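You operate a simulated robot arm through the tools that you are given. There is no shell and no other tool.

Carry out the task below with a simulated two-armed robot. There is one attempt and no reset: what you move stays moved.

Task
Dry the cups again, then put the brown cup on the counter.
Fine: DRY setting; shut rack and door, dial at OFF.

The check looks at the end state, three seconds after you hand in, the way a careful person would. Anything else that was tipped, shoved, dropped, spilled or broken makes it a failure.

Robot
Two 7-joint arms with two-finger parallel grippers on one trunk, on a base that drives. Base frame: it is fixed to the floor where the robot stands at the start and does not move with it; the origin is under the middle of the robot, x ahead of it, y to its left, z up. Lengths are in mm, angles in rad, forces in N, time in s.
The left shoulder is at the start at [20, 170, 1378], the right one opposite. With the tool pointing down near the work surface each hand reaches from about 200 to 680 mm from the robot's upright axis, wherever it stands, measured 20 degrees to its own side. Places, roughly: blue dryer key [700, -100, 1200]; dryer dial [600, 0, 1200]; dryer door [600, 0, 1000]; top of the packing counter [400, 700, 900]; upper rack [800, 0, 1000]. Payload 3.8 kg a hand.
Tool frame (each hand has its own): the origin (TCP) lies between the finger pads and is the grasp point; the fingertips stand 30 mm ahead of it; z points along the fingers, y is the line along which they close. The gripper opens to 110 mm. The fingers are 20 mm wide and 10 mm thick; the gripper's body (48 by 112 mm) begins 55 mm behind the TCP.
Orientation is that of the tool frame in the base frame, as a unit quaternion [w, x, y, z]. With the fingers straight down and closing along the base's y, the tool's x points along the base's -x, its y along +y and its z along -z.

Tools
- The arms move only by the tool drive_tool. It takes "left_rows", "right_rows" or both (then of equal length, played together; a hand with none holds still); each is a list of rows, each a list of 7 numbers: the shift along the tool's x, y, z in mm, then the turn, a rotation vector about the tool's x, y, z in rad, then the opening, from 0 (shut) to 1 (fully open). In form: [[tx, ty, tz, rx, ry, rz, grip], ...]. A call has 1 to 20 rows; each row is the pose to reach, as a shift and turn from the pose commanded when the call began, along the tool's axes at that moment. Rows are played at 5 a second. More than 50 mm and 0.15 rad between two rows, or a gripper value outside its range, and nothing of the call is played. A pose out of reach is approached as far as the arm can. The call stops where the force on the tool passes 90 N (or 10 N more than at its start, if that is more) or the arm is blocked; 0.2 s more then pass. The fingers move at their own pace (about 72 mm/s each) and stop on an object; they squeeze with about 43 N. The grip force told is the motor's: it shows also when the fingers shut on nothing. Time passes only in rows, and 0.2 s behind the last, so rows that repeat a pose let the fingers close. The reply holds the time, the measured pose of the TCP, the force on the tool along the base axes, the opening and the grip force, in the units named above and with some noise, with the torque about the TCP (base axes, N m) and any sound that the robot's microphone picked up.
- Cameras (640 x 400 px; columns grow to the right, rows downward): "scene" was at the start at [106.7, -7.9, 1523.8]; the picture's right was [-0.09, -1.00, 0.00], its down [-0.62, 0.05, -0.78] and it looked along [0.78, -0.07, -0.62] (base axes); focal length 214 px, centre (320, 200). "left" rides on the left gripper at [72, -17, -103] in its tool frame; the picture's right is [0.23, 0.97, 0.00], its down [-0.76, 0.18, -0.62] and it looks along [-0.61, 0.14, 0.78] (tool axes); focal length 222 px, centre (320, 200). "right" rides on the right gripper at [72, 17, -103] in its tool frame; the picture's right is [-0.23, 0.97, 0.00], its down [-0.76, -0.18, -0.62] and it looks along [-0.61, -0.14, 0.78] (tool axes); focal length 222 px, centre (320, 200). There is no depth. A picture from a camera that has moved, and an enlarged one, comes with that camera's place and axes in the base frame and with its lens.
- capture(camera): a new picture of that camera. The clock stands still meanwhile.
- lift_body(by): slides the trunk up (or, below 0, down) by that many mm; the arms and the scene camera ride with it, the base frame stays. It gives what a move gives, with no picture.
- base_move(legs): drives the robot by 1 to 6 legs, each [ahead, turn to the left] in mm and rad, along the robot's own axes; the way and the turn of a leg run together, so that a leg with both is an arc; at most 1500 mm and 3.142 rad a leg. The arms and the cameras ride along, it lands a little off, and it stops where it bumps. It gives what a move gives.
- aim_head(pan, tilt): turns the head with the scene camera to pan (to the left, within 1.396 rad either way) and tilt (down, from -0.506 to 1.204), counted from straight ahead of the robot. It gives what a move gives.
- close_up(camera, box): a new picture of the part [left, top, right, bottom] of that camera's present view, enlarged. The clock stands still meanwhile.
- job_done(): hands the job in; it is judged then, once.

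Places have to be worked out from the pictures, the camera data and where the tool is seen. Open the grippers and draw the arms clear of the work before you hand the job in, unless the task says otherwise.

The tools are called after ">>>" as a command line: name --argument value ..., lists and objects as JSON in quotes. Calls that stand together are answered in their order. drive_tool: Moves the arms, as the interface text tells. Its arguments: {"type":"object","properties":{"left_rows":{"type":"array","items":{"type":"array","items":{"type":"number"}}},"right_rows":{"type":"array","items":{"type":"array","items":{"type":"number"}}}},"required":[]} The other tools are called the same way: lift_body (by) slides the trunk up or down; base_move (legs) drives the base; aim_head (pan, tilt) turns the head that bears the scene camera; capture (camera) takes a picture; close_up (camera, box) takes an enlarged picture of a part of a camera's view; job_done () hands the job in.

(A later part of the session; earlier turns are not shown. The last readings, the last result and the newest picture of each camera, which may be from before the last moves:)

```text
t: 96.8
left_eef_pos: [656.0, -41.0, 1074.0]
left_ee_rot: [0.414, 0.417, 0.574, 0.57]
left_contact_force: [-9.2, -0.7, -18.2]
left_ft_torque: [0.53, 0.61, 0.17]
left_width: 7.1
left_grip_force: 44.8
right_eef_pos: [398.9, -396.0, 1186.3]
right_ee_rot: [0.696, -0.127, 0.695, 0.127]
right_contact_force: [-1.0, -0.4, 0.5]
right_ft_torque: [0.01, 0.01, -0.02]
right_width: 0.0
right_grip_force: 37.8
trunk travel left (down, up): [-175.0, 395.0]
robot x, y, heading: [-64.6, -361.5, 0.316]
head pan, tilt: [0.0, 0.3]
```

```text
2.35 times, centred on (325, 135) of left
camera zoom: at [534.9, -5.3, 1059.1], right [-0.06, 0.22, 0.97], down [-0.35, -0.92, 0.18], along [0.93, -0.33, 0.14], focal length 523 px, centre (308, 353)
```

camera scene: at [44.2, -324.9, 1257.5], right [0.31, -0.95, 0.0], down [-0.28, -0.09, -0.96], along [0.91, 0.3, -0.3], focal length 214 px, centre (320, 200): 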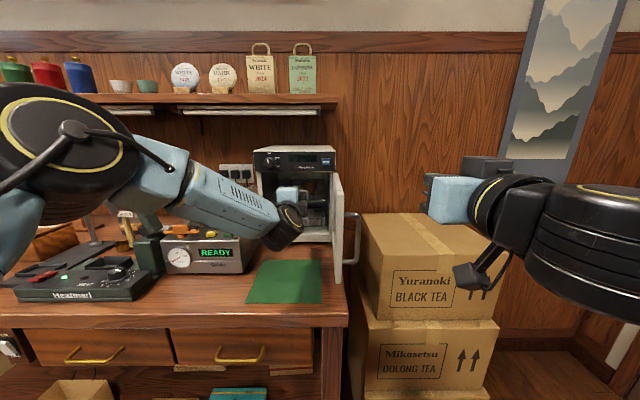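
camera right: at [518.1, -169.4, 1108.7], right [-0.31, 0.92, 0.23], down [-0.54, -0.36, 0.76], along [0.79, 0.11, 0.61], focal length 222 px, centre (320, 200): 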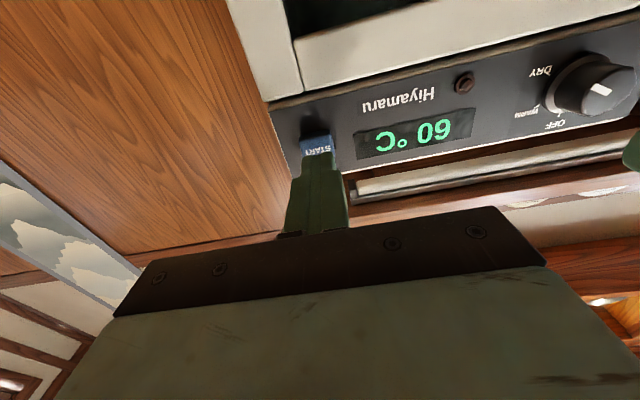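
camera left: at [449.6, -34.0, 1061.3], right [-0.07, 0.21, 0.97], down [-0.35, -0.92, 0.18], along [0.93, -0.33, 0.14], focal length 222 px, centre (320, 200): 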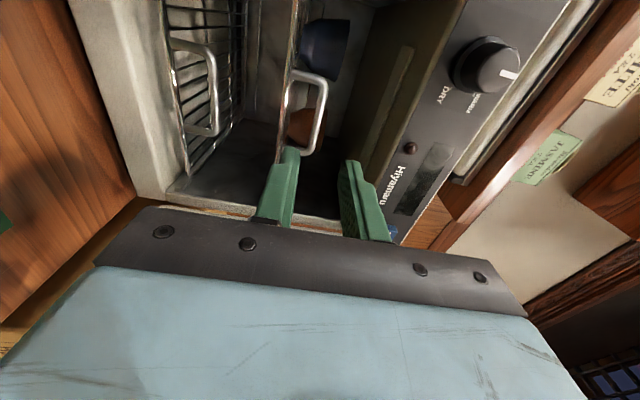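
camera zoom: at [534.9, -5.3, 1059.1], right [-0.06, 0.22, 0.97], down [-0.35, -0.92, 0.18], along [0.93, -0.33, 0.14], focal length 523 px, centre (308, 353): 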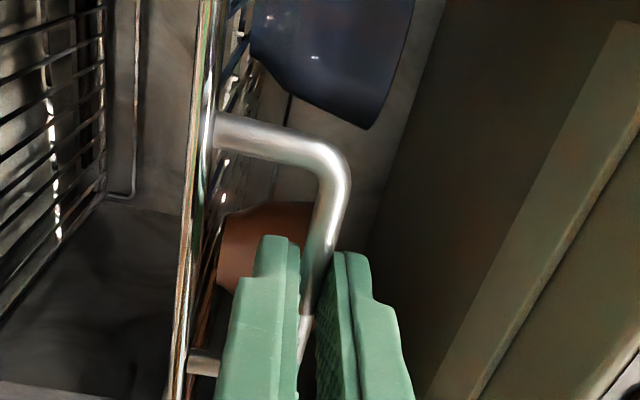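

The bar is held at 7.1 mm, with the arm pulled about 5 mm low, so I'll relax that vertical load. Then I'll draw the rack out slowly so the cups stay steady, with a small test pull first.

>>> drive_tool --left_rows '[[0, -3, 0, 0, 0, 0, 0], [0, -5.5, 0, 0, 0, 0, 0], [0, -5.5, -3, 0, 0, 0, 0], [0, -5.5, -8, 0, 0, 0, 0], [0, -5.5, -14, 0, 0, 0, 0], [0, -5.5, -20, 0, 0, 0, 0]]'

>>> close_up --camera "scene" --box '[250, 160, 350, 250]'

```text
t: 98.2
left_eef_pos: [638.8, -47.4, 1075.0]
left_ee_rot: [0.415, 0.413, 0.573, 0.574]
left_contact_force: [0.0, -3.0, -4.9]
left_ft_torque: [0.62, 0.31, 0.24]
left_width: 7.6
left_grip_force: 45.1
right_eef_pos: [397.8, -396.4, 1187.2]
right_ee_rot: [0.695, -0.127, 0.696, 0.127]
right_contact_force: [-0.2, 0.0, 0.7]
right_ft_torque: [0.02, 0.06, -0.03]
right_width: 0.0
right_grip_force: 37.7
trunk travel left (down, up): [-175.0, 395.0]
robot x, y, heading: [-68.5, -357.5, 0.316]
head pan, tilt: [0.0, 0.3]
```

```text
4.44 times, centred on (300, 205) of scene
camera zoom: at [44.7, -325.2, 1257.4], right [0.31, -0.95, 0.0], down [-0.28, -0.09, -0.96], along [0.91, 0.3, -0.3], focal length 953 px, centre (409, 178)
```

zoom: 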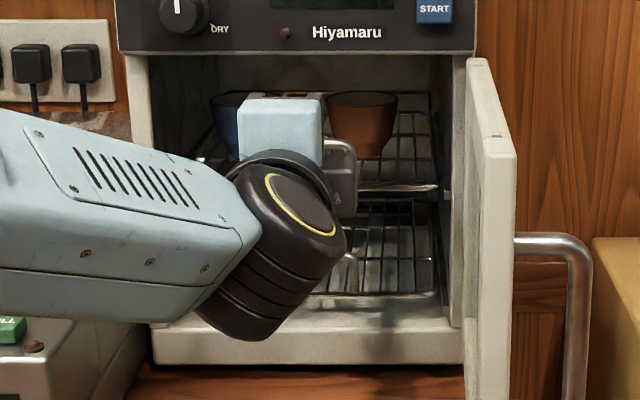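

The rack slides smoothly and the cups ride along. I'll continue the pull slowly by another 135 mm.

>>> drive_tool --left_rows '[[0, 0, -4, 0, 0, 0, 0], [0, 0, -11, 0, 0, 0, 0], [0, 0, -20, 0, 0, 0, 0], [0, 0, -29, 0, 0, 0, 0], [0, 0, -38, 0, 0, 0, 0], [0, 0, -47, 0, 0, 0, 0], [0, 0, -56, 0, 0, 0, 0], [0, 0, -65, 0, 0, 0, 0], [0, 0, -74, 0, 0, 0, 0], [0, 0, -83, 0, 0, 0, 0], [0, 0, -92, 0, 0, 0, 0], [0, 0, -101, 0, 0, 0, 0], [0, 0, -110, 0, 0, 0, 0], [0, 0, -119, 0, 0, 0, 0], [0, 0, -127, 0, 0, 0, 0], [0, 0, -132, 0, 0, 0, 0], [0, 0, -135, 0, 0, 0, 0]]'

>>> capture --camera "scene"

>>> close_up --camera "scene" --box '[250, 160, 350, 250]'

```text
t: 101.8
left_eef_pos: [508.5, -91.5, 1073.8]
left_ee_rot: [0.415, 0.414, 0.573, 0.573]
left_contact_force: [-2.0, 2.7, 6.4]
left_ft_torque: [0.71, 0.09, 0.06]
left_width: 7.4
left_grip_force: 44.9
right_eef_pos: [397.5, -396.9, 1187.7]
right_ee_rot: [0.696, -0.127, 0.695, 0.127]
right_contact_force: [0.5, -0.2, 0.2]
right_ft_torque: [-0.03, 0.04, 0.01]
right_width: 0.2
right_grip_force: 37.6
trunk travel left (down, up): [-175.0, 395.0]
robot x, y, heading: [-61.7, -360.0, 0.313]
head pan, tilt: [0.0, 0.3]
```

```text
taken
camera scene: at [43.4, -325.0, 1257.6], right [0.31, -0.95, 0.0], down [-0.28, -0.09, -0.96], along [0.91, 0.3, -0.3], focal length 214 px, centre (320, 200)
```

scene: 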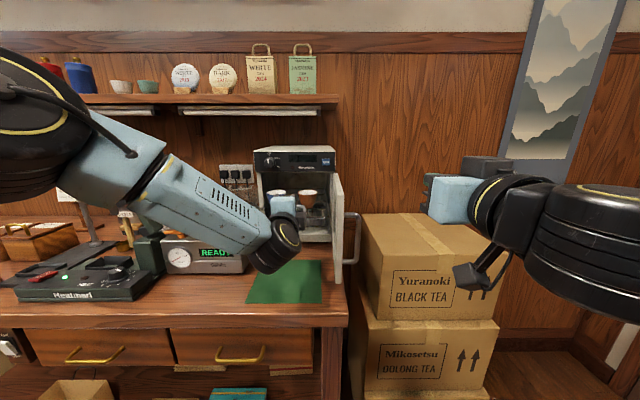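

```text
4.44 times, centred on (300, 205) of scene
camera zoom: at [43.4, -325.0, 1257.6], right [0.31, -0.95, 0.0], down [-0.28, -0.09, -0.96], along [0.91, 0.3, -0.3], focal length 953 px, centre (409, 178)
```

zoom: 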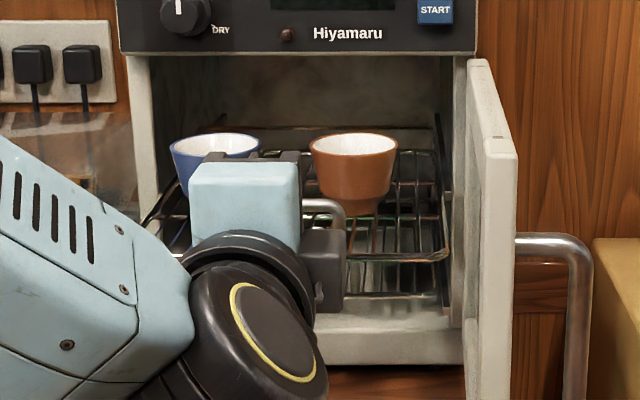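

The rack is out by about 155 mm with both cups upright. I'll open the fingers just enough (20 mm) to free the bar and back straight off.

>>> drive_tool --left_rows '[[0, 0, 0, 0, 0, 0, 0.18], [0, 0, 0, 0, 0, 0, 0.18], [0, 0, -8, 0, 0, 0, 0.18], [0, 0, -18, 0, 0, 0, 0.18], [0, 0, -35, 0, 0, 0, 0.18], [0, 0, -60, 0, 0, 0, 0.3], [0, 0, -90, 0, 0, 0, 0.4]]'

>>> capture --camera "left"

>>> close_up --camera "scene" --box '[250, 160, 350, 250]'

```text
t: 103.4
left_eef_pos: [423.8, -117.7, 1072.8]
left_ee_rot: [0.415, 0.414, 0.573, 0.573]
left_contact_force: [-0.4, -0.1, 0.5]
left_ft_torque: [-0.02, 0.02, 0.02]
left_width: 44.0
left_grip_force: 0.1
right_eef_pos: [397.6, -397.7, 1188.8]
right_ee_rot: [0.696, -0.127, 0.696, 0.127]
right_contact_force: [0.3, -0.7, 0.6]
right_ft_torque: [0.0, 0.01, -0.02]
right_width: 0.0
right_grip_force: 37.3
trunk travel left (down, up): [-175.0, 395.0]
robot x, y, heading: [-68.8, -363.1, 0.316]
head pan, tilt: [0.0, 0.3]
```

```text
taken
camera left: at [302.3, -82.1, 1057.4], right [-0.07, 0.22, 0.97], down [-0.35, -0.92, 0.18], along [0.93, -0.33, 0.14], focal length 222 px, centre (320, 200)
```

left: 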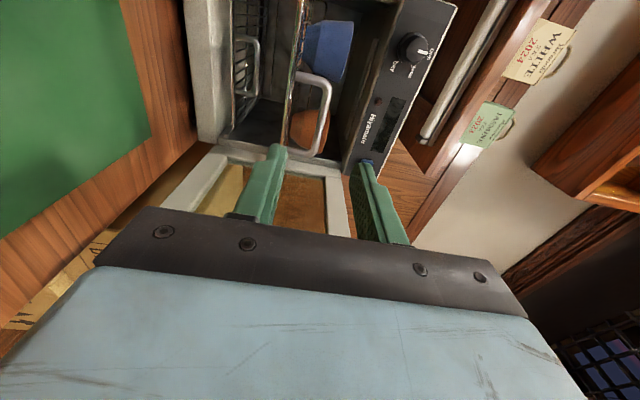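

```text
4.44 times, centred on (300, 205) of scene
camera zoom: at [43.7, -325.2, 1257.6], right [0.31, -0.95, 0.0], down [-0.28, -0.09, -0.96], along [0.91, 0.3, -0.3], focal length 953 px, centre (409, 178)
```

zoom: 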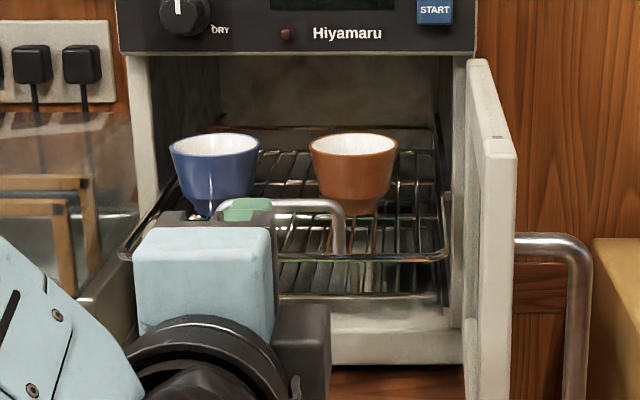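

Both cups stand steady on the extended rack. I place the brown cup at n≈556, r≈285 with its rim at z≈1092. I'll raise the trunk for a better downward reach, unroll the left hand, shift to r=285, and pitch it about 60° down above the cup with the fingers opened to 80 mm.

>>> lift_body --by 150

>>> drive_tool --left_rows '[[-4, 0, 0, 0, 0, -0.143, 0.4], [-8, 0, 0, 0, 0, -0.286, 0.4], [-12, 0, 0, 0, 0, -0.429, 0.4], [-16, 0, 0, 0, 0, -0.572, 0.4], [-20, 0, 0, 0, 0, -0.715, 0.4], [-24, 0, 0, 0, 0, -0.858, 0.5], [-28, 0, 0, 0, 0, -1.0, 0.6], [-32, 0, 0, 0, 0, -1.143, 0.73], [-36, 0, 0, 0, 0, -1.286, 0.73], [-39, 0, 0, 0, 0, -1.429, 0.73], [-41, 0, 0, 0, 0, -1.571, 0.73]]'

>>> drive_tool --left_rows '[[3, 0, 15, 0, 0.14, 0, 0.73], [8, 0, 32, 0, 0.28, 0, 0.73], [14, 0, 50, 0, 0.42, 0, 0.73], [20, 0, 70, 0, 0.56, 0, 0.73], [27, 0, 90, 0, 0.7, 0, 0.73], [34, 0, 108, 0, 0.84, 0, 0.73], [40, 0, 122, 0, 0.95, 0, 0.73], [42, 0, 130, 0, 1.047, 0, 0.73]]'

>>> capture --camera "left"

>>> capture --camera "scene"

```text
t: 105.2
left_eef_pos: [424.0, -118.1, 1224.4]
left_ee_rot: [0.415, 0.414, 0.573, 0.573]
left_contact_force: [-0.3, 0.0, -0.2]
left_ft_torque: [-0.02, 0.03, 0.01]
left_width: 43.9
left_grip_force: 0.0
right_eef_pos: [397.6, -397.5, 1338.0]
right_ee_rot: [0.696, -0.128, 0.695, 0.128]
right_contact_force: [-0.6, -0.9, -0.3]
right_ft_torque: [0.01, 0.02, 0.01]
right_width: 0.2
right_grip_force: 37.9
trunk travel left (down, up): [-325.0, 245.0]
robot x, y, heading: [-68.8, -358.5, 0.317]
head pan, tilt: [0.0, 0.3]
```

```text
t: 107.6
left_eef_pos: [437.1, -156.8, 1223.1]
left_ee_rot: [0.699, -0.114, 0.698, 0.111]
left_contact_force: [-0.6, 0.5, -0.4]
left_ft_torque: [-0.02, -0.01, -0.01]
left_width: 80.0
left_grip_force: 0.0
right_eef_pos: [398.6, -396.6, 1338.3]
right_ee_rot: [0.696, -0.127, 0.696, 0.127]
right_contact_force: [0.3, -0.1, -0.1]
right_ft_torque: [0.0, 0.04, -0.02]
right_width: 0.2
right_grip_force: 37.7
trunk travel left (down, up): [-325.0, 245.0]
robot x, y, heading: [-66.6, -360.9, 0.315]
head pan, tilt: [0.0, 0.3]
```

```text
t: 109.4
left_eef_pos: [560.3, -118.4, 1181.9]
left_ee_rot: [0.255, -0.152, 0.954, 0.04]
left_contact_force: [0.0, -0.7, 0.1]
left_ft_torque: [0.02, 0.02, 0.02]
left_width: 80.2
left_grip_force: 0.0
right_eef_pos: [398.6, -397.1, 1337.7]
right_ee_rot: [0.695, -0.126, 0.696, 0.127]
right_contact_force: [0.6, 0.2, -0.6]
right_ft_torque: [0.02, -0.02, -0.01]
right_width: 0.0
right_grip_force: 38.1
trunk travel left (down, up): [-325.0, 245.0]
robot x, y, heading: [-64.0, -363.9, 0.315]
head pan, tilt: [0.0, 0.3]
```

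```text
taken
camera left: at [456.6, -170.7, 1235.3], right [-0.49, 0.86, -0.11], down [0.28, 0.28, 0.92], along [0.83, 0.42, -0.38], focal length 222 px, centre (320, 200)
```

left: 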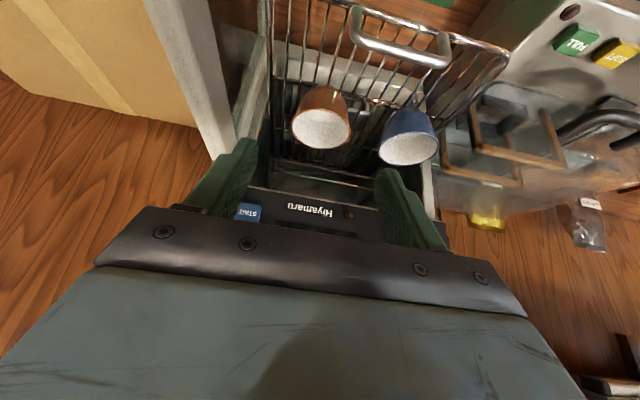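

```text
taken
camera scene: at [44.5, -325.6, 1407.5], right [0.31, -0.95, 0.0], down [-0.28, -0.09, -0.96], along [0.91, 0.3, -0.3], focal length 214 px, centre (320, 200)
```

scene: 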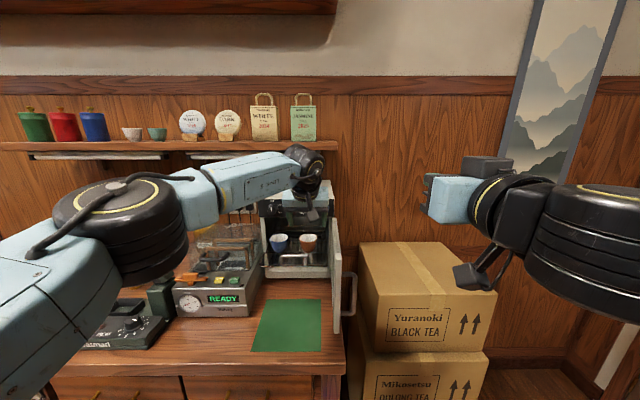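

The brown cup lies between the opened fingers in the left view. I'll zoom for the fine lateral correction.

>>> close_up --camera "left" --box '[240, 60, 440, 220]'

>>> close_up --camera "scene" --box '[250, 190, 360, 300]'

```text
2.50 times, centred on (340, 140) of left
camera zoom: at [456.6, -170.7, 1235.3], right [-0.49, 0.86, -0.11], down [0.28, 0.28, 0.92], along [0.83, 0.42, -0.38], focal length 555 px, centre (270, 350)
```

zoom: 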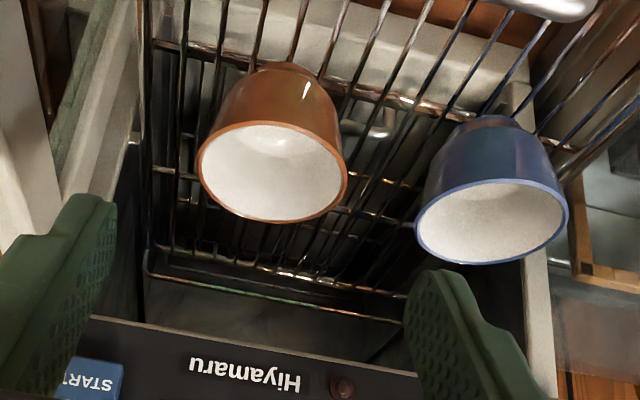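

```text
3.64 times, centred on (305, 245) of scene
camera zoom: at [44.5, -325.6, 1407.5], right [0.31, -0.95, 0.0], down [-0.28, -0.09, -0.96], along [0.91, 0.3, -0.3], focal length 780 px, centre (374, 36)
```

zoom: 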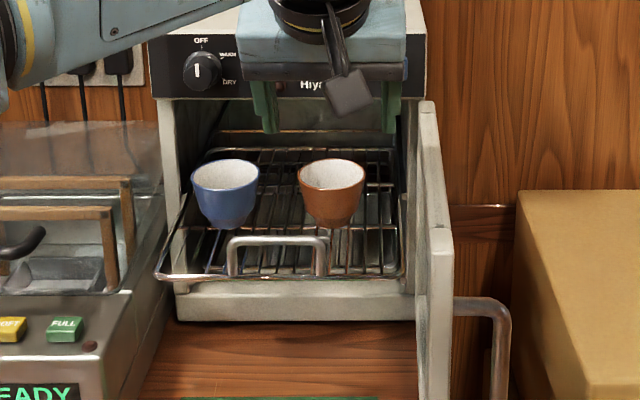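

The lateral offset is 2.5 mm. I'll correct it and descend along the tool axis until the fingers straddle the brown cup's upper half, without closing yet.

>>> drive_tool --left_rows '[[-1, 2.5, 25, 0, 0, 0, 0.73], [-2, 2.5, 50, 0, 0, 0, 0.73], [-3, 2.5, 75, 0, 0, 0, 0.73], [-3.7, 2.5, 97, 0, 0, 0, 0.73], [-3.7, 2.5, 114, 0, 0, 0, 0.73]]'

>>> capture --camera "left"

>>> close_up --camera "scene" --box '[250, 190, 360, 300]'

```text
t: 110.6
left_eef_pos: [590.5, -97.3, 1088.5]
left_ee_rot: [0.256, -0.154, 0.953, 0.042]
left_contact_force: [0.5, -0.1, -0.7]
left_ft_torque: [-0.01, -0.01, 0.01]
left_width: 80.4
left_grip_force: 0.0
left hand out of reach, approached as far as the arm can: row 3, 4, 5
right_eef_pos: [397.3, -398.1, 1338.2]
right_ee_rot: [0.696, -0.126, 0.696, 0.127]
right_contact_force: [0.2, -0.3, 1.0]
right_ft_torque: [-0.01, 0.02, 0.0]
right_width: 0.0
right_grip_force: 37.7
trunk travel left (down, up): [-325.0, 245.0]
robot x, y, heading: [-61.9, -357.7, 0.315]
head pan, tilt: [0.0, 0.3]
```

```text
taken
camera left: at [486.4, -149.2, 1141.8], right [-0.49, 0.86, -0.11], down [0.27, 0.28, 0.92], along [0.83, 0.42, -0.37], focal length 222 px, centre (320, 200)
```

left: 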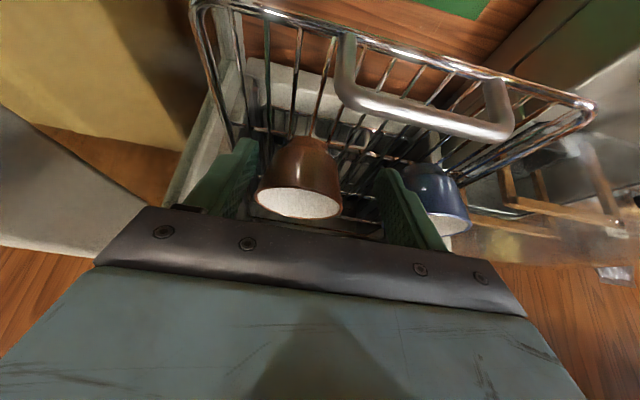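

```text
3.64 times, centred on (305, 245) of scene
camera zoom: at [43.9, -325.0, 1407.5], right [0.31, -0.95, 0.0], down [-0.28, -0.09, -0.96], along [0.91, 0.3, -0.3], focal length 780 px, centre (374, 36)
```

zoom: 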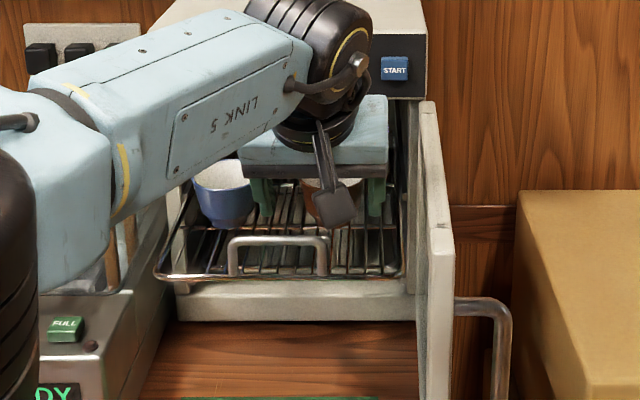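

The arm ran out of forward reach about 25 mm short of the cup and nothing was touched. I'll withdraw along the same line, draw the hand further back, and then drive the base 100 mm closer.

>>> drive_tool --left_rows '[[0, 0, -25, 0, 0, 0, 0.73], [0, 0, -50, 0, 0, 0, 0.73], [0, 0, -80, 0, 0, 0, 0.73], [0, 0, -114, 0, 0, 0, 0.73], [25, 0, -136, 0, 0, 0, 0.73], [50, 0, -158, 0, 0, 0, 0.73], [77, 0, -181, 0, 0, 0, 0.73]]'

>>> close_up --camera "scene" --box '[250, 190, 360, 300]'

```text
t: 112.2
left_eef_pos: [440.2, -145.1, 1208.6]
left_ee_rot: [0.256, -0.153, 0.954, 0.041]
left_contact_force: [-0.7, -0.3, 0.5]
left_ft_torque: [-0.01, -0.03, -0.01]
left_width: 80.2
left_grip_force: 0.0
right_eef_pos: [397.5, -396.0, 1337.8]
right_ee_rot: [0.695, -0.128, 0.696, 0.127]
right_contact_force: [-0.5, 0.5, 0.2]
right_ft_torque: [-0.01, 0.04, -0.05]
right_width: 0.0
right_grip_force: 37.7
trunk travel left (down, up): [-325.0, 245.0]
robot x, y, heading: [-64.0, -360.6, 0.315]
head pan, tilt: [0.0, 0.3]
```

```text
3.64 times, centred on (305, 245) of scene
camera zoom: at [43.3, -325.0, 1407.6], right [0.31, -0.95, 0.0], down [-0.28, -0.09, -0.96], along [0.91, 0.3, -0.3], focal length 780 px, centre (374, 36)
```

zoom: 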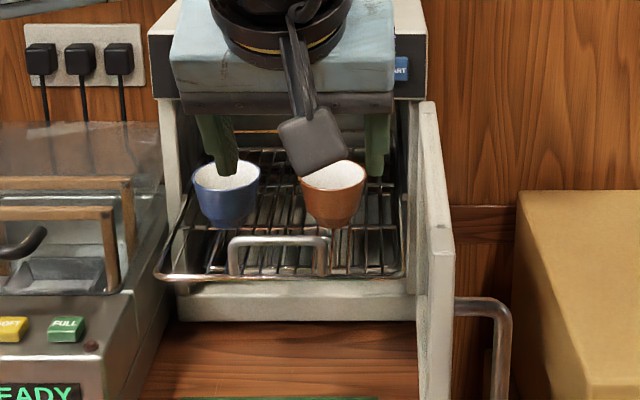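

The cups are undisturbed. I'll drive the base 100 mm straight ahead, which stays behind where the robot first stood relative to the bench.

>>> base_move --legs '[[100, 0]]'

>>> capture --camera "left"

>>> aim_head --pan 0.0 --tilt 0.55

>>> capture --camera "scene"

```text
t: 113.3
left_eef_pos: [536.1, -115.0, 1206.5]
left_ee_rot: [0.255, -0.154, 0.954, 0.041]
left_contact_force: [0.6, -0.3, -1.0]
left_ft_torque: [-0.03, -0.01, 0.02]
left_width: 80.2
left_grip_force: 0.1
right_eef_pos: [492.8, -364.5, 1339.0]
right_ee_rot: [0.695, -0.128, 0.695, 0.128]
right_contact_force: [-0.8, 0.3, 0.0]
right_ft_torque: [-0.02, -0.05, 0.0]
right_width: 0.0
right_grip_force: 37.6
trunk travel left (down, up): [-325.0, 245.0]
robot x, y, heading: [28.4, -331.5, 0.312]
head pan, tilt: [0.0, 0.3]
```

```text
taken
camera left: at [432.6, -166.8, 1260.9], right [-0.49, 0.86, -0.11], down [0.27, 0.28, 0.92], along [0.83, 0.42, -0.37], focal length 222 px, centre (320, 200)
```

left: 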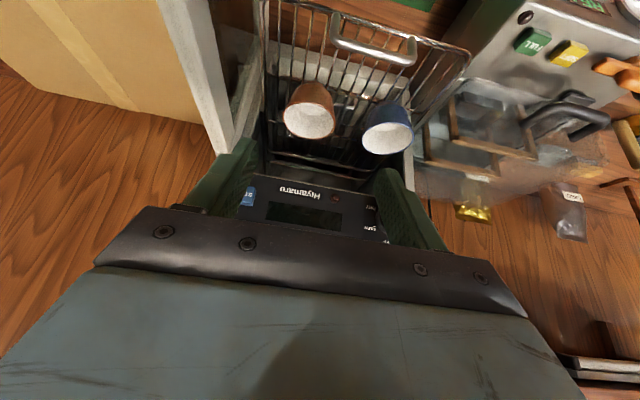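

```text
t: 114.1
left_eef_pos: [535.2, -115.4, 1208.4]
left_ee_rot: [0.257, -0.153, 0.953, 0.041]
left_contact_force: [-0.6, 0.6, 0.6]
left_ft_torque: [0.04, 0.0, 0.01]
left_width: 80.2
left_grip_force: 0.0
right_eef_pos: [490.8, -365.2, 1339.0]
right_ee_rot: [0.696, -0.127, 0.696, 0.127]
right_contact_force: [-1.0, -0.2, 0.2]
right_ft_torque: [-0.01, 0.02, 0.01]
right_width: 0.0
right_grip_force: 37.7
trunk travel left (down, up): [-325.0, 245.0]
robot x, y, heading: [20.8, -328.1, 0.317]
head pan, tilt: [0.0, 0.55]
```

```text
taken
camera scene: at [134.1, -295.4, 1384.6], right [0.31, -0.95, 0.0], down [-0.5, -0.16, -0.85], along [0.81, 0.27, -0.52], focal length 214 px, centre (320, 200)
```

scene: 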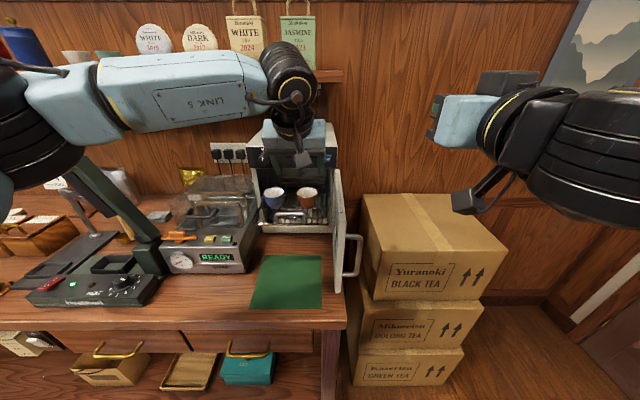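

I'm closer now, with the TCP at n≈473, r≈277, z≈1207. I'll re-measure the brown cup from both cameras.

>>> close_up --camera "left" --box '[240, 60, 440, 220]'

>>> close_up --camera "scene" --box '[250, 170, 350, 250]'

```text
2.50 times, centred on (340, 140) of left
camera zoom: at [431.6, -167.1, 1261.4], right [-0.49, 0.86, -0.11], down [0.27, 0.28, 0.92], along [0.83, 0.42, -0.37], focal length 555 px, centre (270, 350)
```

zoom: 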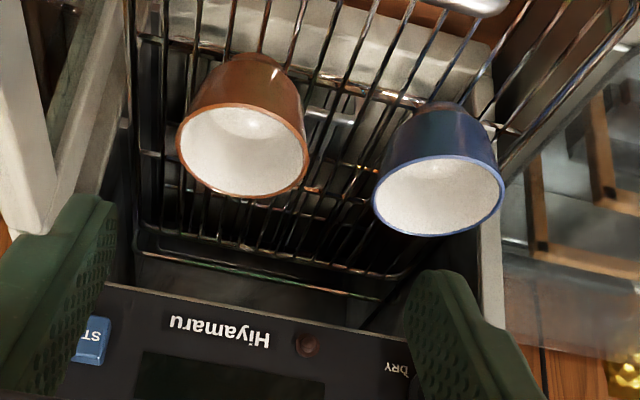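

```text
5.00 times, centred on (300, 210) of scene
camera zoom: at [134.1, -295.4, 1384.6], right [0.31, -0.95, 0.0], down [-0.5, -0.16, -0.85], along [0.81, 0.27, -0.52], focal length 1072 px, centre (420, 150)
```

zoom: 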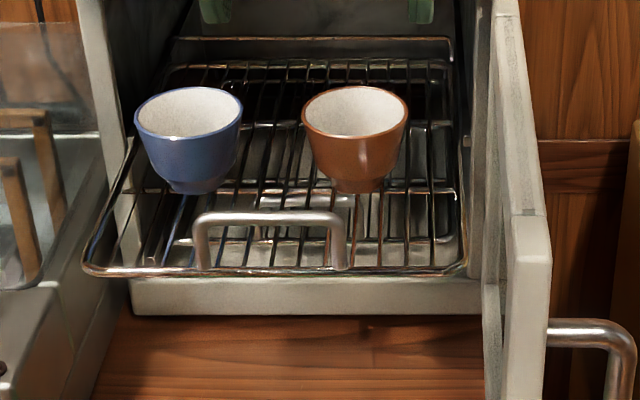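

Both cameras agree: brown cup rim centre at n≈554, r≈286.5. I'll descend along the tool axis to straddle it.

>>> drive_tool --left_rows '[[-2, -5, 25, 0, 0, 0, 0.73], [-4, -9.8, 50, 0, 0, 0, 0.73], [-6, -9.8, 80, 0, 0, 0, 0.73], [-8, -9.8, 110, 0, 0, 0, 0.73], [-8.7, -9.8, 132, 0, 0, 0, 0.73], [-8.7, -9.8, 146, 0, 0, 0, 0.73]]'

>>> capture --camera "left"

>>> close_up --camera "scene" --box '[250, 170, 350, 250]'

```text
t: 115.5
left_eef_pos: [614.8, -100.3, 1086.0]
left_ee_rot: [0.256, -0.153, 0.954, 0.04]
left_contact_force: [0.1, 0.3, 0.5]
left_ft_torque: [0.01, 0.01, 0.0]
left_width: 80.2
left_grip_force: 0.1
right_eef_pos: [492.1, -365.5, 1337.9]
right_ee_rot: [0.695, -0.128, 0.695, 0.128]
right_contact_force: [-0.1, 0.0, -0.4]
right_ft_torque: [0.0, -0.05, -0.05]
right_width: 0.0
right_grip_force: 37.4
trunk travel left (down, up): [-325.0, 245.0]
robot x, y, heading: [25.2, -330.4, 0.316]
head pan, tilt: [0.0, 0.55]
```

```text
taken
camera left: at [511.6, -151.9, 1139.8], right [-0.49, 0.86, -0.11], down [0.27, 0.28, 0.92], along [0.83, 0.42, -0.37], focal length 222 px, centre (320, 200)
```

left: 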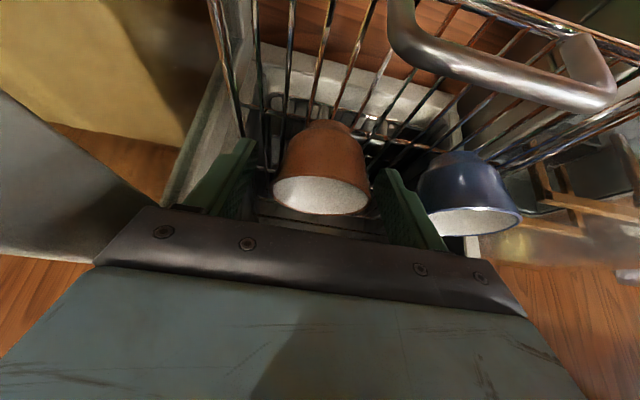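

```text
5.00 times, centred on (300, 210) of scene
camera zoom: at [134.5, -295.3, 1384.5], right [0.31, -0.95, 0.0], down [-0.5, -0.16, -0.85], along [0.81, 0.27, -0.52], focal length 1072 px, centre (420, 150)
```

zoom: 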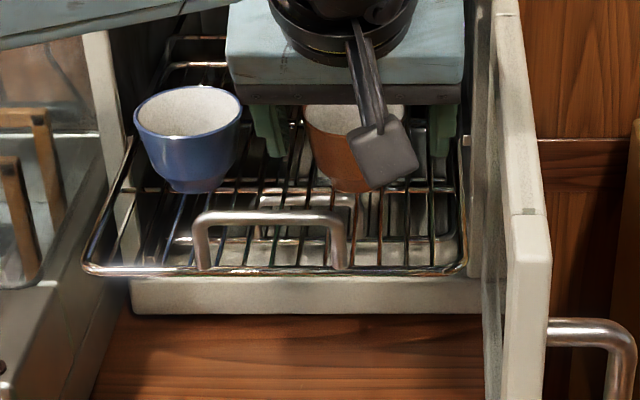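

The cup is centred between the fingers. I'll close on it.

>>> drive_tool --left_rows '[[0, 0, 0, 0, 0, 0, 0.6], [0, 0, 0, 0, 0, 0, 0.5], [0, 0, 0, 0, 0, 0, 0.3], [0, 0, 0, 0, 0, 0, 0.3]]'

>>> close_up --camera "left" --box '[220, 80, 420, 240]'

```text
t: 116.5
left_eef_pos: [615.2, -100.7, 1086.0]
left_ee_rot: [0.256, -0.153, 0.954, 0.041]
left_contact_force: [0.0, 0.3, 0.4]
left_ft_torque: [0.01, 0.01, 0.04]
left_width: 58.3
left_grip_force: 43.4
right_eef_pos: [492.5, -366.2, 1338.2]
right_ee_rot: [0.696, -0.128, 0.695, 0.128]
right_contact_force: [-0.2, -0.3, 0.1]
right_ft_torque: [-0.02, 0.02, 0.06]
right_width: 0.0
right_grip_force: 38.1
trunk travel left (down, up): [-325.0, 245.0]
robot x, y, heading: [28.7, -334.0, 0.318]
head pan, tilt: [0.0, 0.55]
```

```text
2.50 times, centred on (320, 160) of left
camera zoom: at [511.3, -152.1, 1140.1], right [-0.49, 0.86, -0.11], down [0.27, 0.28, 0.92], along [0.83, 0.42, -0.37], focal length 555 px, centre (320, 300)
```

zoom: 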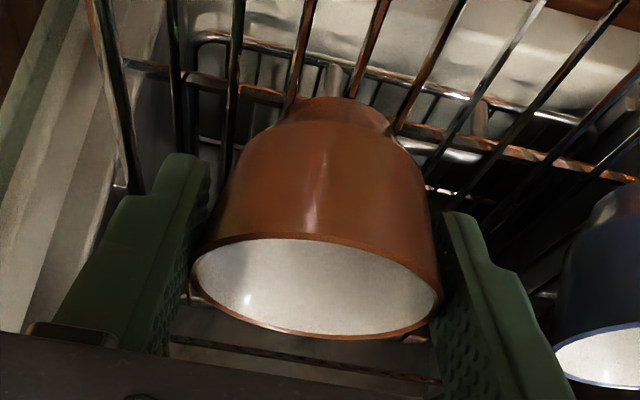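

The cup is held at 58.3 mm. I'll lift it a little straight up and check that it hangs securely.

>>> drive_tool --left_rows '[[-2, 0, -3.5, 0, 0, 0, 0.3], [-5, 0, -8.7, 0, 0, 0, 0.3], [-10, 0, -17.3, 0, 0, 0, 0.3], [-15, 0, -26, 0, 0, 0, 0.3]]'

>>> close_up --camera "scene" --box '[250, 170, 350, 250]'

>>> close_up --camera "left" --box '[220, 80, 420, 240]'

```text
t: 117.5
left_eef_pos: [615.3, -98.9, 1116.6]
left_ee_rot: [0.256, -0.154, 0.953, 0.041]
left_contact_force: [0.0, 0.3, -0.4]
left_ft_torque: [-0.02, 0.01, 0.0]
left_width: 58.4
left_grip_force: 42.8
right_eef_pos: [491.5, -365.2, 1338.2]
right_ee_rot: [0.696, -0.127, 0.695, 0.128]
right_contact_force: [0.2, -0.6, -0.2]
right_ft_torque: [0.02, 0.01, -0.04]
right_width: 0.0
right_grip_force: 37.7
trunk travel left (down, up): [-325.0, 245.0]
robot x, y, heading: [31.3, -332.0, 0.32]
head pan, tilt: [0.0, 0.55]
```

```text
5.00 times, centred on (300, 210) of scene
camera zoom: at [134.3, -295.4, 1384.5], right [0.31, -0.95, 0.0], down [-0.5, -0.16, -0.85], along [0.81, 0.27, -0.52], focal length 1072 px, centre (420, 150)
```

zoom: 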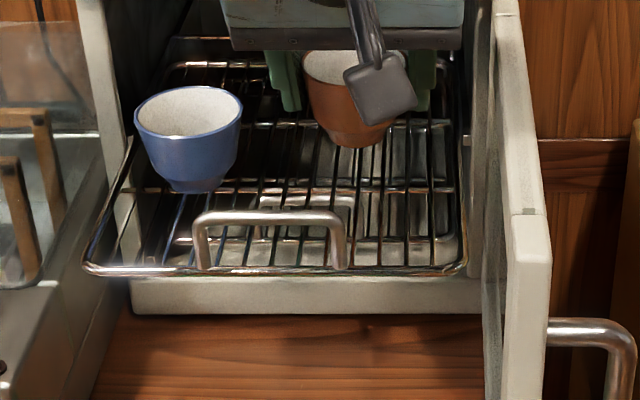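

```text
2.50 times, centred on (320, 160) of left
camera zoom: at [511.3, -151.5, 1170.1], right [-0.49, 0.86, -0.11], down [0.27, 0.28, 0.92], along [0.83, 0.42, -0.37], focal length 555 px, centre (320, 300)
```

zoom: 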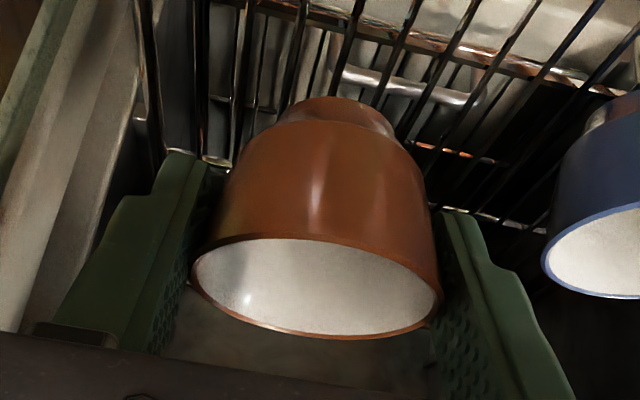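

The cup came up cleanly with no slip. I'll raise it well clear, then carry it back and left over the free stretch of bare counter in front of the sealer (about n=370, r=70), keeping its orientation.

>>> drive_tool --left_rows '[[-12.5, 0, -21.7, 0, 0, 0, 0.3], [-25, 0, -43.3, 0, 0, 0, 0.3], [-37.5, 0, -65, 0, 0, 0, 0.3], [-25, 15, -72, 0, 0, 0, 0.3], [-6, 43, -83, 0, 0, 0, 0.3], [13, 70, -94, 0, 0, 0, 0.3], [33, 97, -105.5, 0, 0, 0, 0.3], [53, 124, -117, 0, 0, 0, 0.3], [73, 150, -128.5, 0, 0, 0, 0.3], [92, 176, -140, 0, 0, 0, 0.3], [108, 198, -149, 0, 0, 0, 0.3], [117, 211, -154.5, 0, 0, 0, 0.3], [121, 216, -156.5, 0, 0, 0, 0.3]]'

>>> capture --camera "scene"

>>> capture --camera "left"

```text
t: 120.3
left_eef_pos: [374.6, 49.4, 1191.9]
left_ee_rot: [0.257, -0.153, 0.953, 0.041]
left_contact_force: [-0.2, 0.1, -0.6]
left_ft_torque: [-0.01, -0.02, -0.01]
left_width: 58.3
left_grip_force: 42.6
right_eef_pos: [492.5, -365.6, 1338.5]
right_ee_rot: [0.696, -0.127, 0.696, 0.127]
right_contact_force: [0.1, -0.3, 0.7]
right_ft_torque: [-0.02, -0.01, -0.02]
right_width: 0.1
right_grip_force: 37.4
trunk travel left (down, up): [-325.0, 245.0]
robot x, y, heading: [30.8, -330.7, 0.316]
head pan, tilt: [0.0, 0.55]
```

```text
taken
camera scene: at [134.3, -295.2, 1384.5], right [0.31, -0.95, 0.0], down [-0.5, -0.16, -0.85], along [0.81, 0.27, -0.52], focal length 214 px, centre (320, 200)
```

scene: 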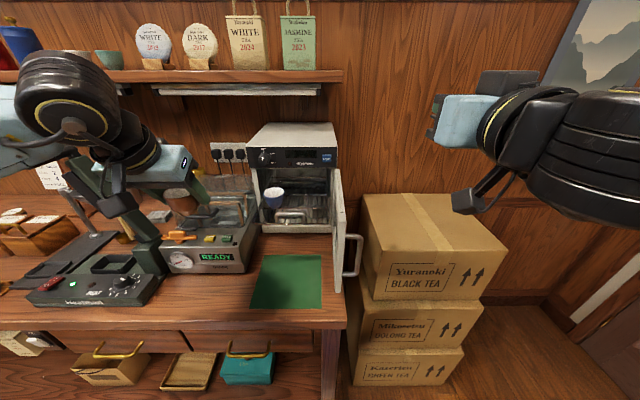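

```text
taken
camera left: at [270.1, -3.4, 1245.7], right [-0.49, 0.86, -0.11], down [0.27, 0.28, 0.92], along [0.83, 0.42, -0.37], focal length 222 px, centre (320, 200)
```

left: 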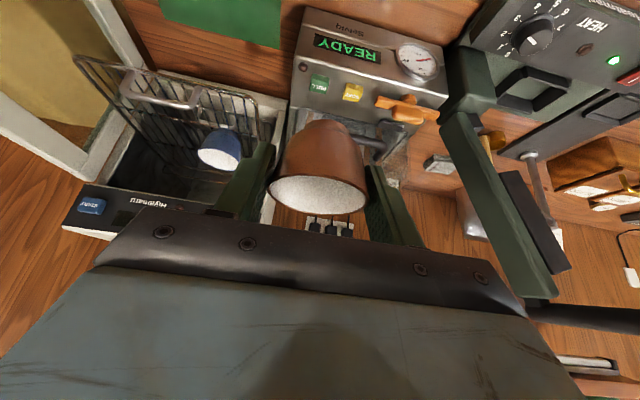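

The cup hangs over the free counter area. The heat sealer's raised lever is near the left arm, so I'll zoom in and check clearances before lowering.

>>> close_up --camera "scene" --box '[0, 40, 260, 330]'

>>> close_up --camera "scene" --box '[130, 220, 340, 340]'

>>> close_up --camera "left" --box '[260, 0, 640, 260]'

```text
1.38 times, centred on (130, 185) of scene
camera zoom: at [134.3, -295.2, 1384.5], right [0.31, -0.95, 0.0], down [-0.5, -0.16, -0.85], along [0.81, 0.27, -0.52], focal length 296 px, centre (582, 221)
```

zoom: 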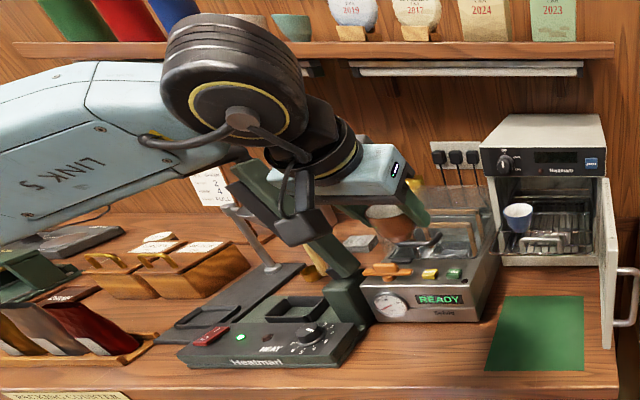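

```text
3.05 times, centred on (235, 280) of scene
camera zoom: at [134.3, -295.2, 1384.5], right [0.31, -0.95, 0.0], down [-0.5, -0.16, -0.85], along [0.81, 0.27, -0.52], focal length 654 px, centre (579, -44)
```

zoom: 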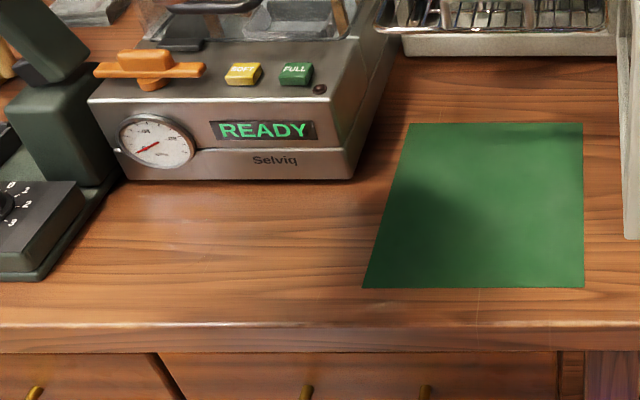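

```text
1.54 times, centred on (450, 130) of left
camera zoom: at [270.1, -3.4, 1245.7], right [-0.49, 0.86, -0.11], down [0.27, 0.28, 0.92], along [0.83, 0.42, -0.37], focal length 342 px, centre (120, 308)
```

zoom: 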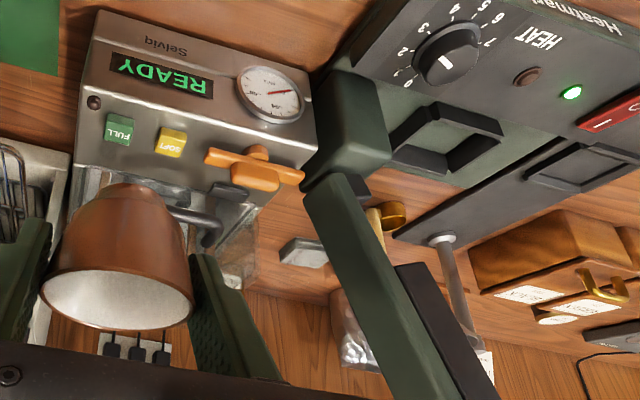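

The lever stands in the plane n≈405 and r<-85, well behind and to the left of where the wrist will come down. The spot at n≈371, r≈70 is bare wood between the sealers and the mat. I'll lower the cup to about 30 mm above the counter.

>>> drive_tool --left_rows '[[18, 0, 31, 0, 0, 0, 0.3], [36, 0, 62, 0, 0, 0, 0.3], [54, 0, 93, 0, 0, 0, 0.3], [72, 0, 125, 0, 0, 0, 0.3], [90, 0, 156, 0, 0, 0, 0.3], [108, 0, 187, 0, 0, 0, 0.3]]'

>>> capture --camera "scene"

>>> close_up --camera "scene" --box '[90, 180, 330, 340]'

>>> capture --camera "left"

```text
t: 121.7
left_eef_pos: [373.3, 46.3, 974.3]
left_ee_rot: [0.257, -0.154, 0.953, 0.042]
left_contact_force: [0.2, 0.3, -1.2]
left_ft_torque: [-0.01, 0.01, 0.01]
left_width: 58.5
left_grip_force: 43.0
right_eef_pos: [491.5, -365.7, 1337.1]
right_ee_rot: [0.696, -0.127, 0.696, 0.127]
right_contact_force: [0.4, 0.4, 0.4]
right_ft_torque: [-0.03, -0.02, -0.01]
right_width: 0.0
right_grip_force: 37.8
trunk travel left (down, up): [-325.0, 245.0]
robot x, y, heading: [29.6, -326.2, 0.31]
head pan, tilt: [0.0, 0.55]
```

```text
taken
camera scene: at [134.4, -295.1, 1384.5], right [0.31, -0.95, 0.0], down [-0.5, -0.16, -0.85], along [0.81, 0.27, -0.52], focal length 214 px, centre (320, 200)
```

scene: 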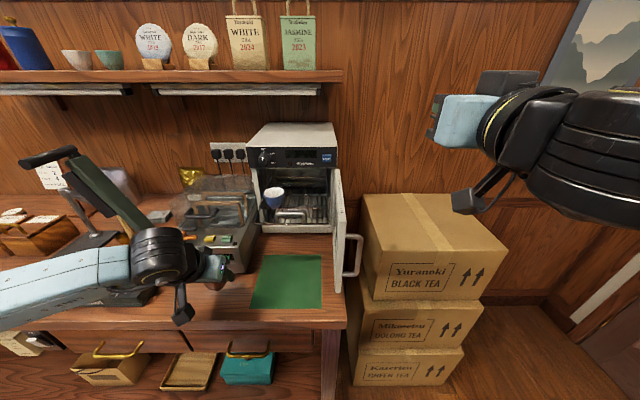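

```text
2.50 times, centred on (210, 260) of scene
camera zoom: at [134.4, -295.1, 1384.5], right [0.31, -0.95, 0.0], down [-0.5, -0.16, -0.85], along [0.81, 0.27, -0.52], focal length 536 px, centre (595, 50)
```

zoom: 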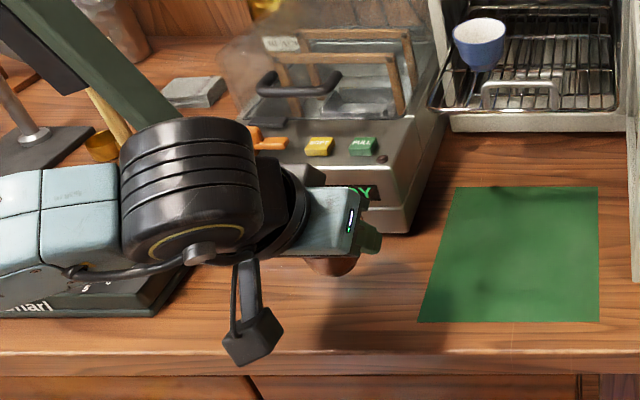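

```text
taken
camera left: at [269.5, -6.4, 1027.1], right [-0.49, 0.86, -0.11], down [0.27, 0.28, 0.92], along [0.83, 0.42, -0.37], focal length 222 px, centre (320, 200)
```

left: 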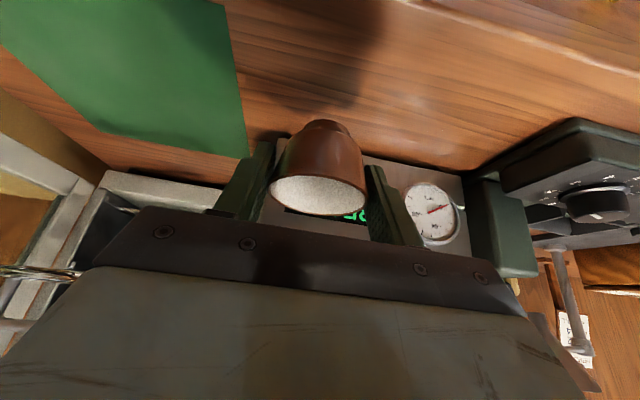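

The cup bottom is about 35 mm above the counter by my estimate. I'll lower another 24 mm, then creep down while watching the vertical force.

>>> drive_tool --left_rows '[[4, 0, 6.9, 0, 0, 0, 0.3], [8, 0, 13.9, 0, 0, 0, 0.3], [12, 0, 20.8, 0, 0, 0, 0.3]]'

>>> drive_tool --left_rows '[[1.5, 0, 2.6, 0, 0, 0, 0.3], [3, 0, 5.2, 0, 0, 0, 0.3]]'

>>> close_up --camera "scene" --box '[150, 220, 270, 320]'

>>> capture --camera "left"

```text
t: 122.5
left_eef_pos: [374.4, 47.8, 949.8]
left_ee_rot: [0.256, -0.154, 0.954, 0.04]
left_contact_force: [-0.1, 0.1, 0.6]
left_ft_torque: [-0.03, 0.02, 0.02]
left_width: 58.3
left_grip_force: 42.7
right_eef_pos: [491.5, -365.6, 1337.9]
right_ee_rot: [0.696, -0.126, 0.696, 0.126]
right_contact_force: [0.1, 0.5, 0.3]
right_ft_torque: [-0.01, 0.01, 0.01]
right_width: 0.0
right_grip_force: 37.5
trunk travel left (down, up): [-325.0, 245.0]
robot x, y, heading: [31.7, -331.9, 0.32]
head pan, tilt: [0.0, 0.55]
```

```text
t: 123.1
left_eef_pos: [374.4, 47.9, 943.5]
left_ee_rot: [0.256, -0.154, 0.953, 0.042]
left_contact_force: [0.0, 0.2, 0.4]
left_ft_torque: [-0.01, -0.04, -0.03]
left_width: 58.7
left_grip_force: 43.2
right_eef_pos: [491.7, -365.5, 1337.7]
right_ee_rot: [0.696, -0.127, 0.695, 0.128]
right_contact_force: [-0.1, -0.5, -0.4]
right_ft_torque: [-0.02, 0.01, 0.0]
right_width: 0.0
right_grip_force: 38.2
trunk travel left (down, up): [-325.0, 245.0]
robot x, y, heading: [26.4, -327.8, 0.316]
head pan, tilt: [0.0, 0.55]
```

```text
4.00 times, centred on (210, 270) of scene
camera zoom: at [134.4, -295.3, 1384.5], right [0.31, -0.95, 0.0], down [-0.5, -0.16, -0.85], along [0.81, 0.27, -0.52], focal length 858 px, centre (760, -80)
```

zoom: 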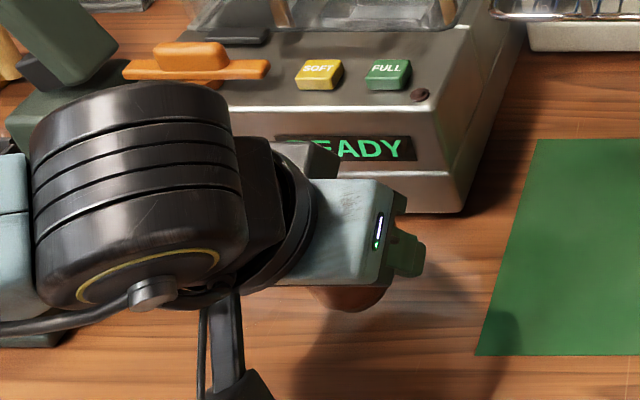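

```text
taken
camera left: at [269.6, -4.0, 997.6], right [-0.49, 0.86, -0.11], down [0.27, 0.28, 0.92], along [0.83, 0.42, -0.37], focal length 222 px, centre (320, 200)
```

left: 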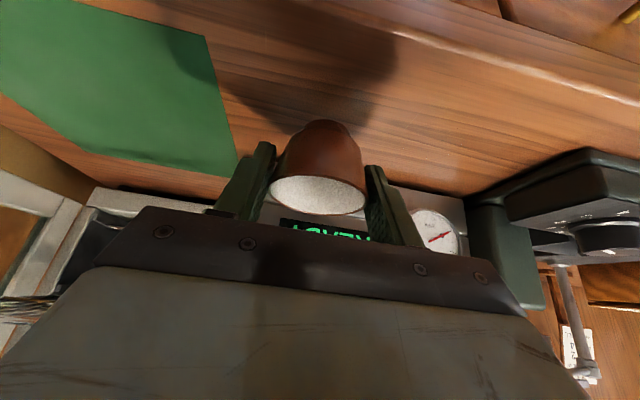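

No contact yet at TCP z=943.5. I'll keep creeping down in 2 mm steps.

>>> drive_tool --left_rows '[[1, 0, 1.7, 0, 0, 0, 0.3]]'

>>> drive_tool --left_rows '[[1, 0, 1.7, 0, 0, 0, 0.3]]'

>>> drive_tool --left_rows '[[0.8, 0, 1.3, 0, 0, 0, 0.3]]'

```text
t: 123.5
left_eef_pos: [374.5, 48.4, 943.2]
left_ee_rot: [0.257, -0.154, 0.953, 0.042]
left_contact_force: [-0.7, 0.3, 0.1]
left_ft_torque: [0.0, 0.02, -0.02]
left_width: 58.4
left_grip_force: 42.7
right_eef_pos: [492.6, -365.6, 1338.1]
right_ee_rot: [0.695, -0.128, 0.695, 0.128]
right_contact_force: [0.4, -0.5, -0.7]
right_ft_torque: [0.04, 0.0, -0.03]
right_width: 0.0
right_grip_force: 38.1
trunk travel left (down, up): [-325.0, 245.0]
robot x, y, heading: [29.4, -330.0, 0.315]
head pan, tilt: [0.0, 0.55]
```

```text
t: 123.9
left_eef_pos: [374.4, 48.4, 940.1]
left_ee_rot: [0.256, -0.153, 0.954, 0.041]
left_contact_force: [0.2, -0.8, 0.0]
left_ft_torque: [0.02, -0.01, 0.03]
left_width: 58.3
left_grip_force: 42.4
right_eef_pos: [491.2, -366.4, 1337.9]
right_ee_rot: [0.696, -0.127, 0.696, 0.127]
right_contact_force: [-1.2, -0.7, -0.3]
right_ft_torque: [-0.01, 0.02, 0.02]
right_width: 0.0
right_grip_force: 37.4
trunk travel left (down, up): [-325.0, 245.0]
robot x, y, heading: [29.7, -328.3, 0.316]
head pan, tilt: [0.0, 0.55]
```

```text
t: 124.3
left_eef_pos: [373.1, 48.8, 940.1]
left_ee_rot: [0.257, -0.154, 0.953, 0.042]
left_contact_force: [0.4, 0.3, -1.0]
left_ft_torque: [-0.02, 0.01, 0.01]
left_width: 58.3
left_grip_force: 43.0
right_eef_pos: [491.9, -365.2, 1337.1]
right_ee_rot: [0.696, -0.126, 0.696, 0.126]
right_contact_force: [-0.7, 0.7, 0.4]
right_ft_torque: [0.0, 0.01, -0.02]
right_width: 0.0
right_grip_force: 37.5
trunk travel left (down, up): [-325.0, 245.0]
robot x, y, heading: [29.4, -327.3, 0.317]
head pan, tilt: [0.0, 0.55]
```

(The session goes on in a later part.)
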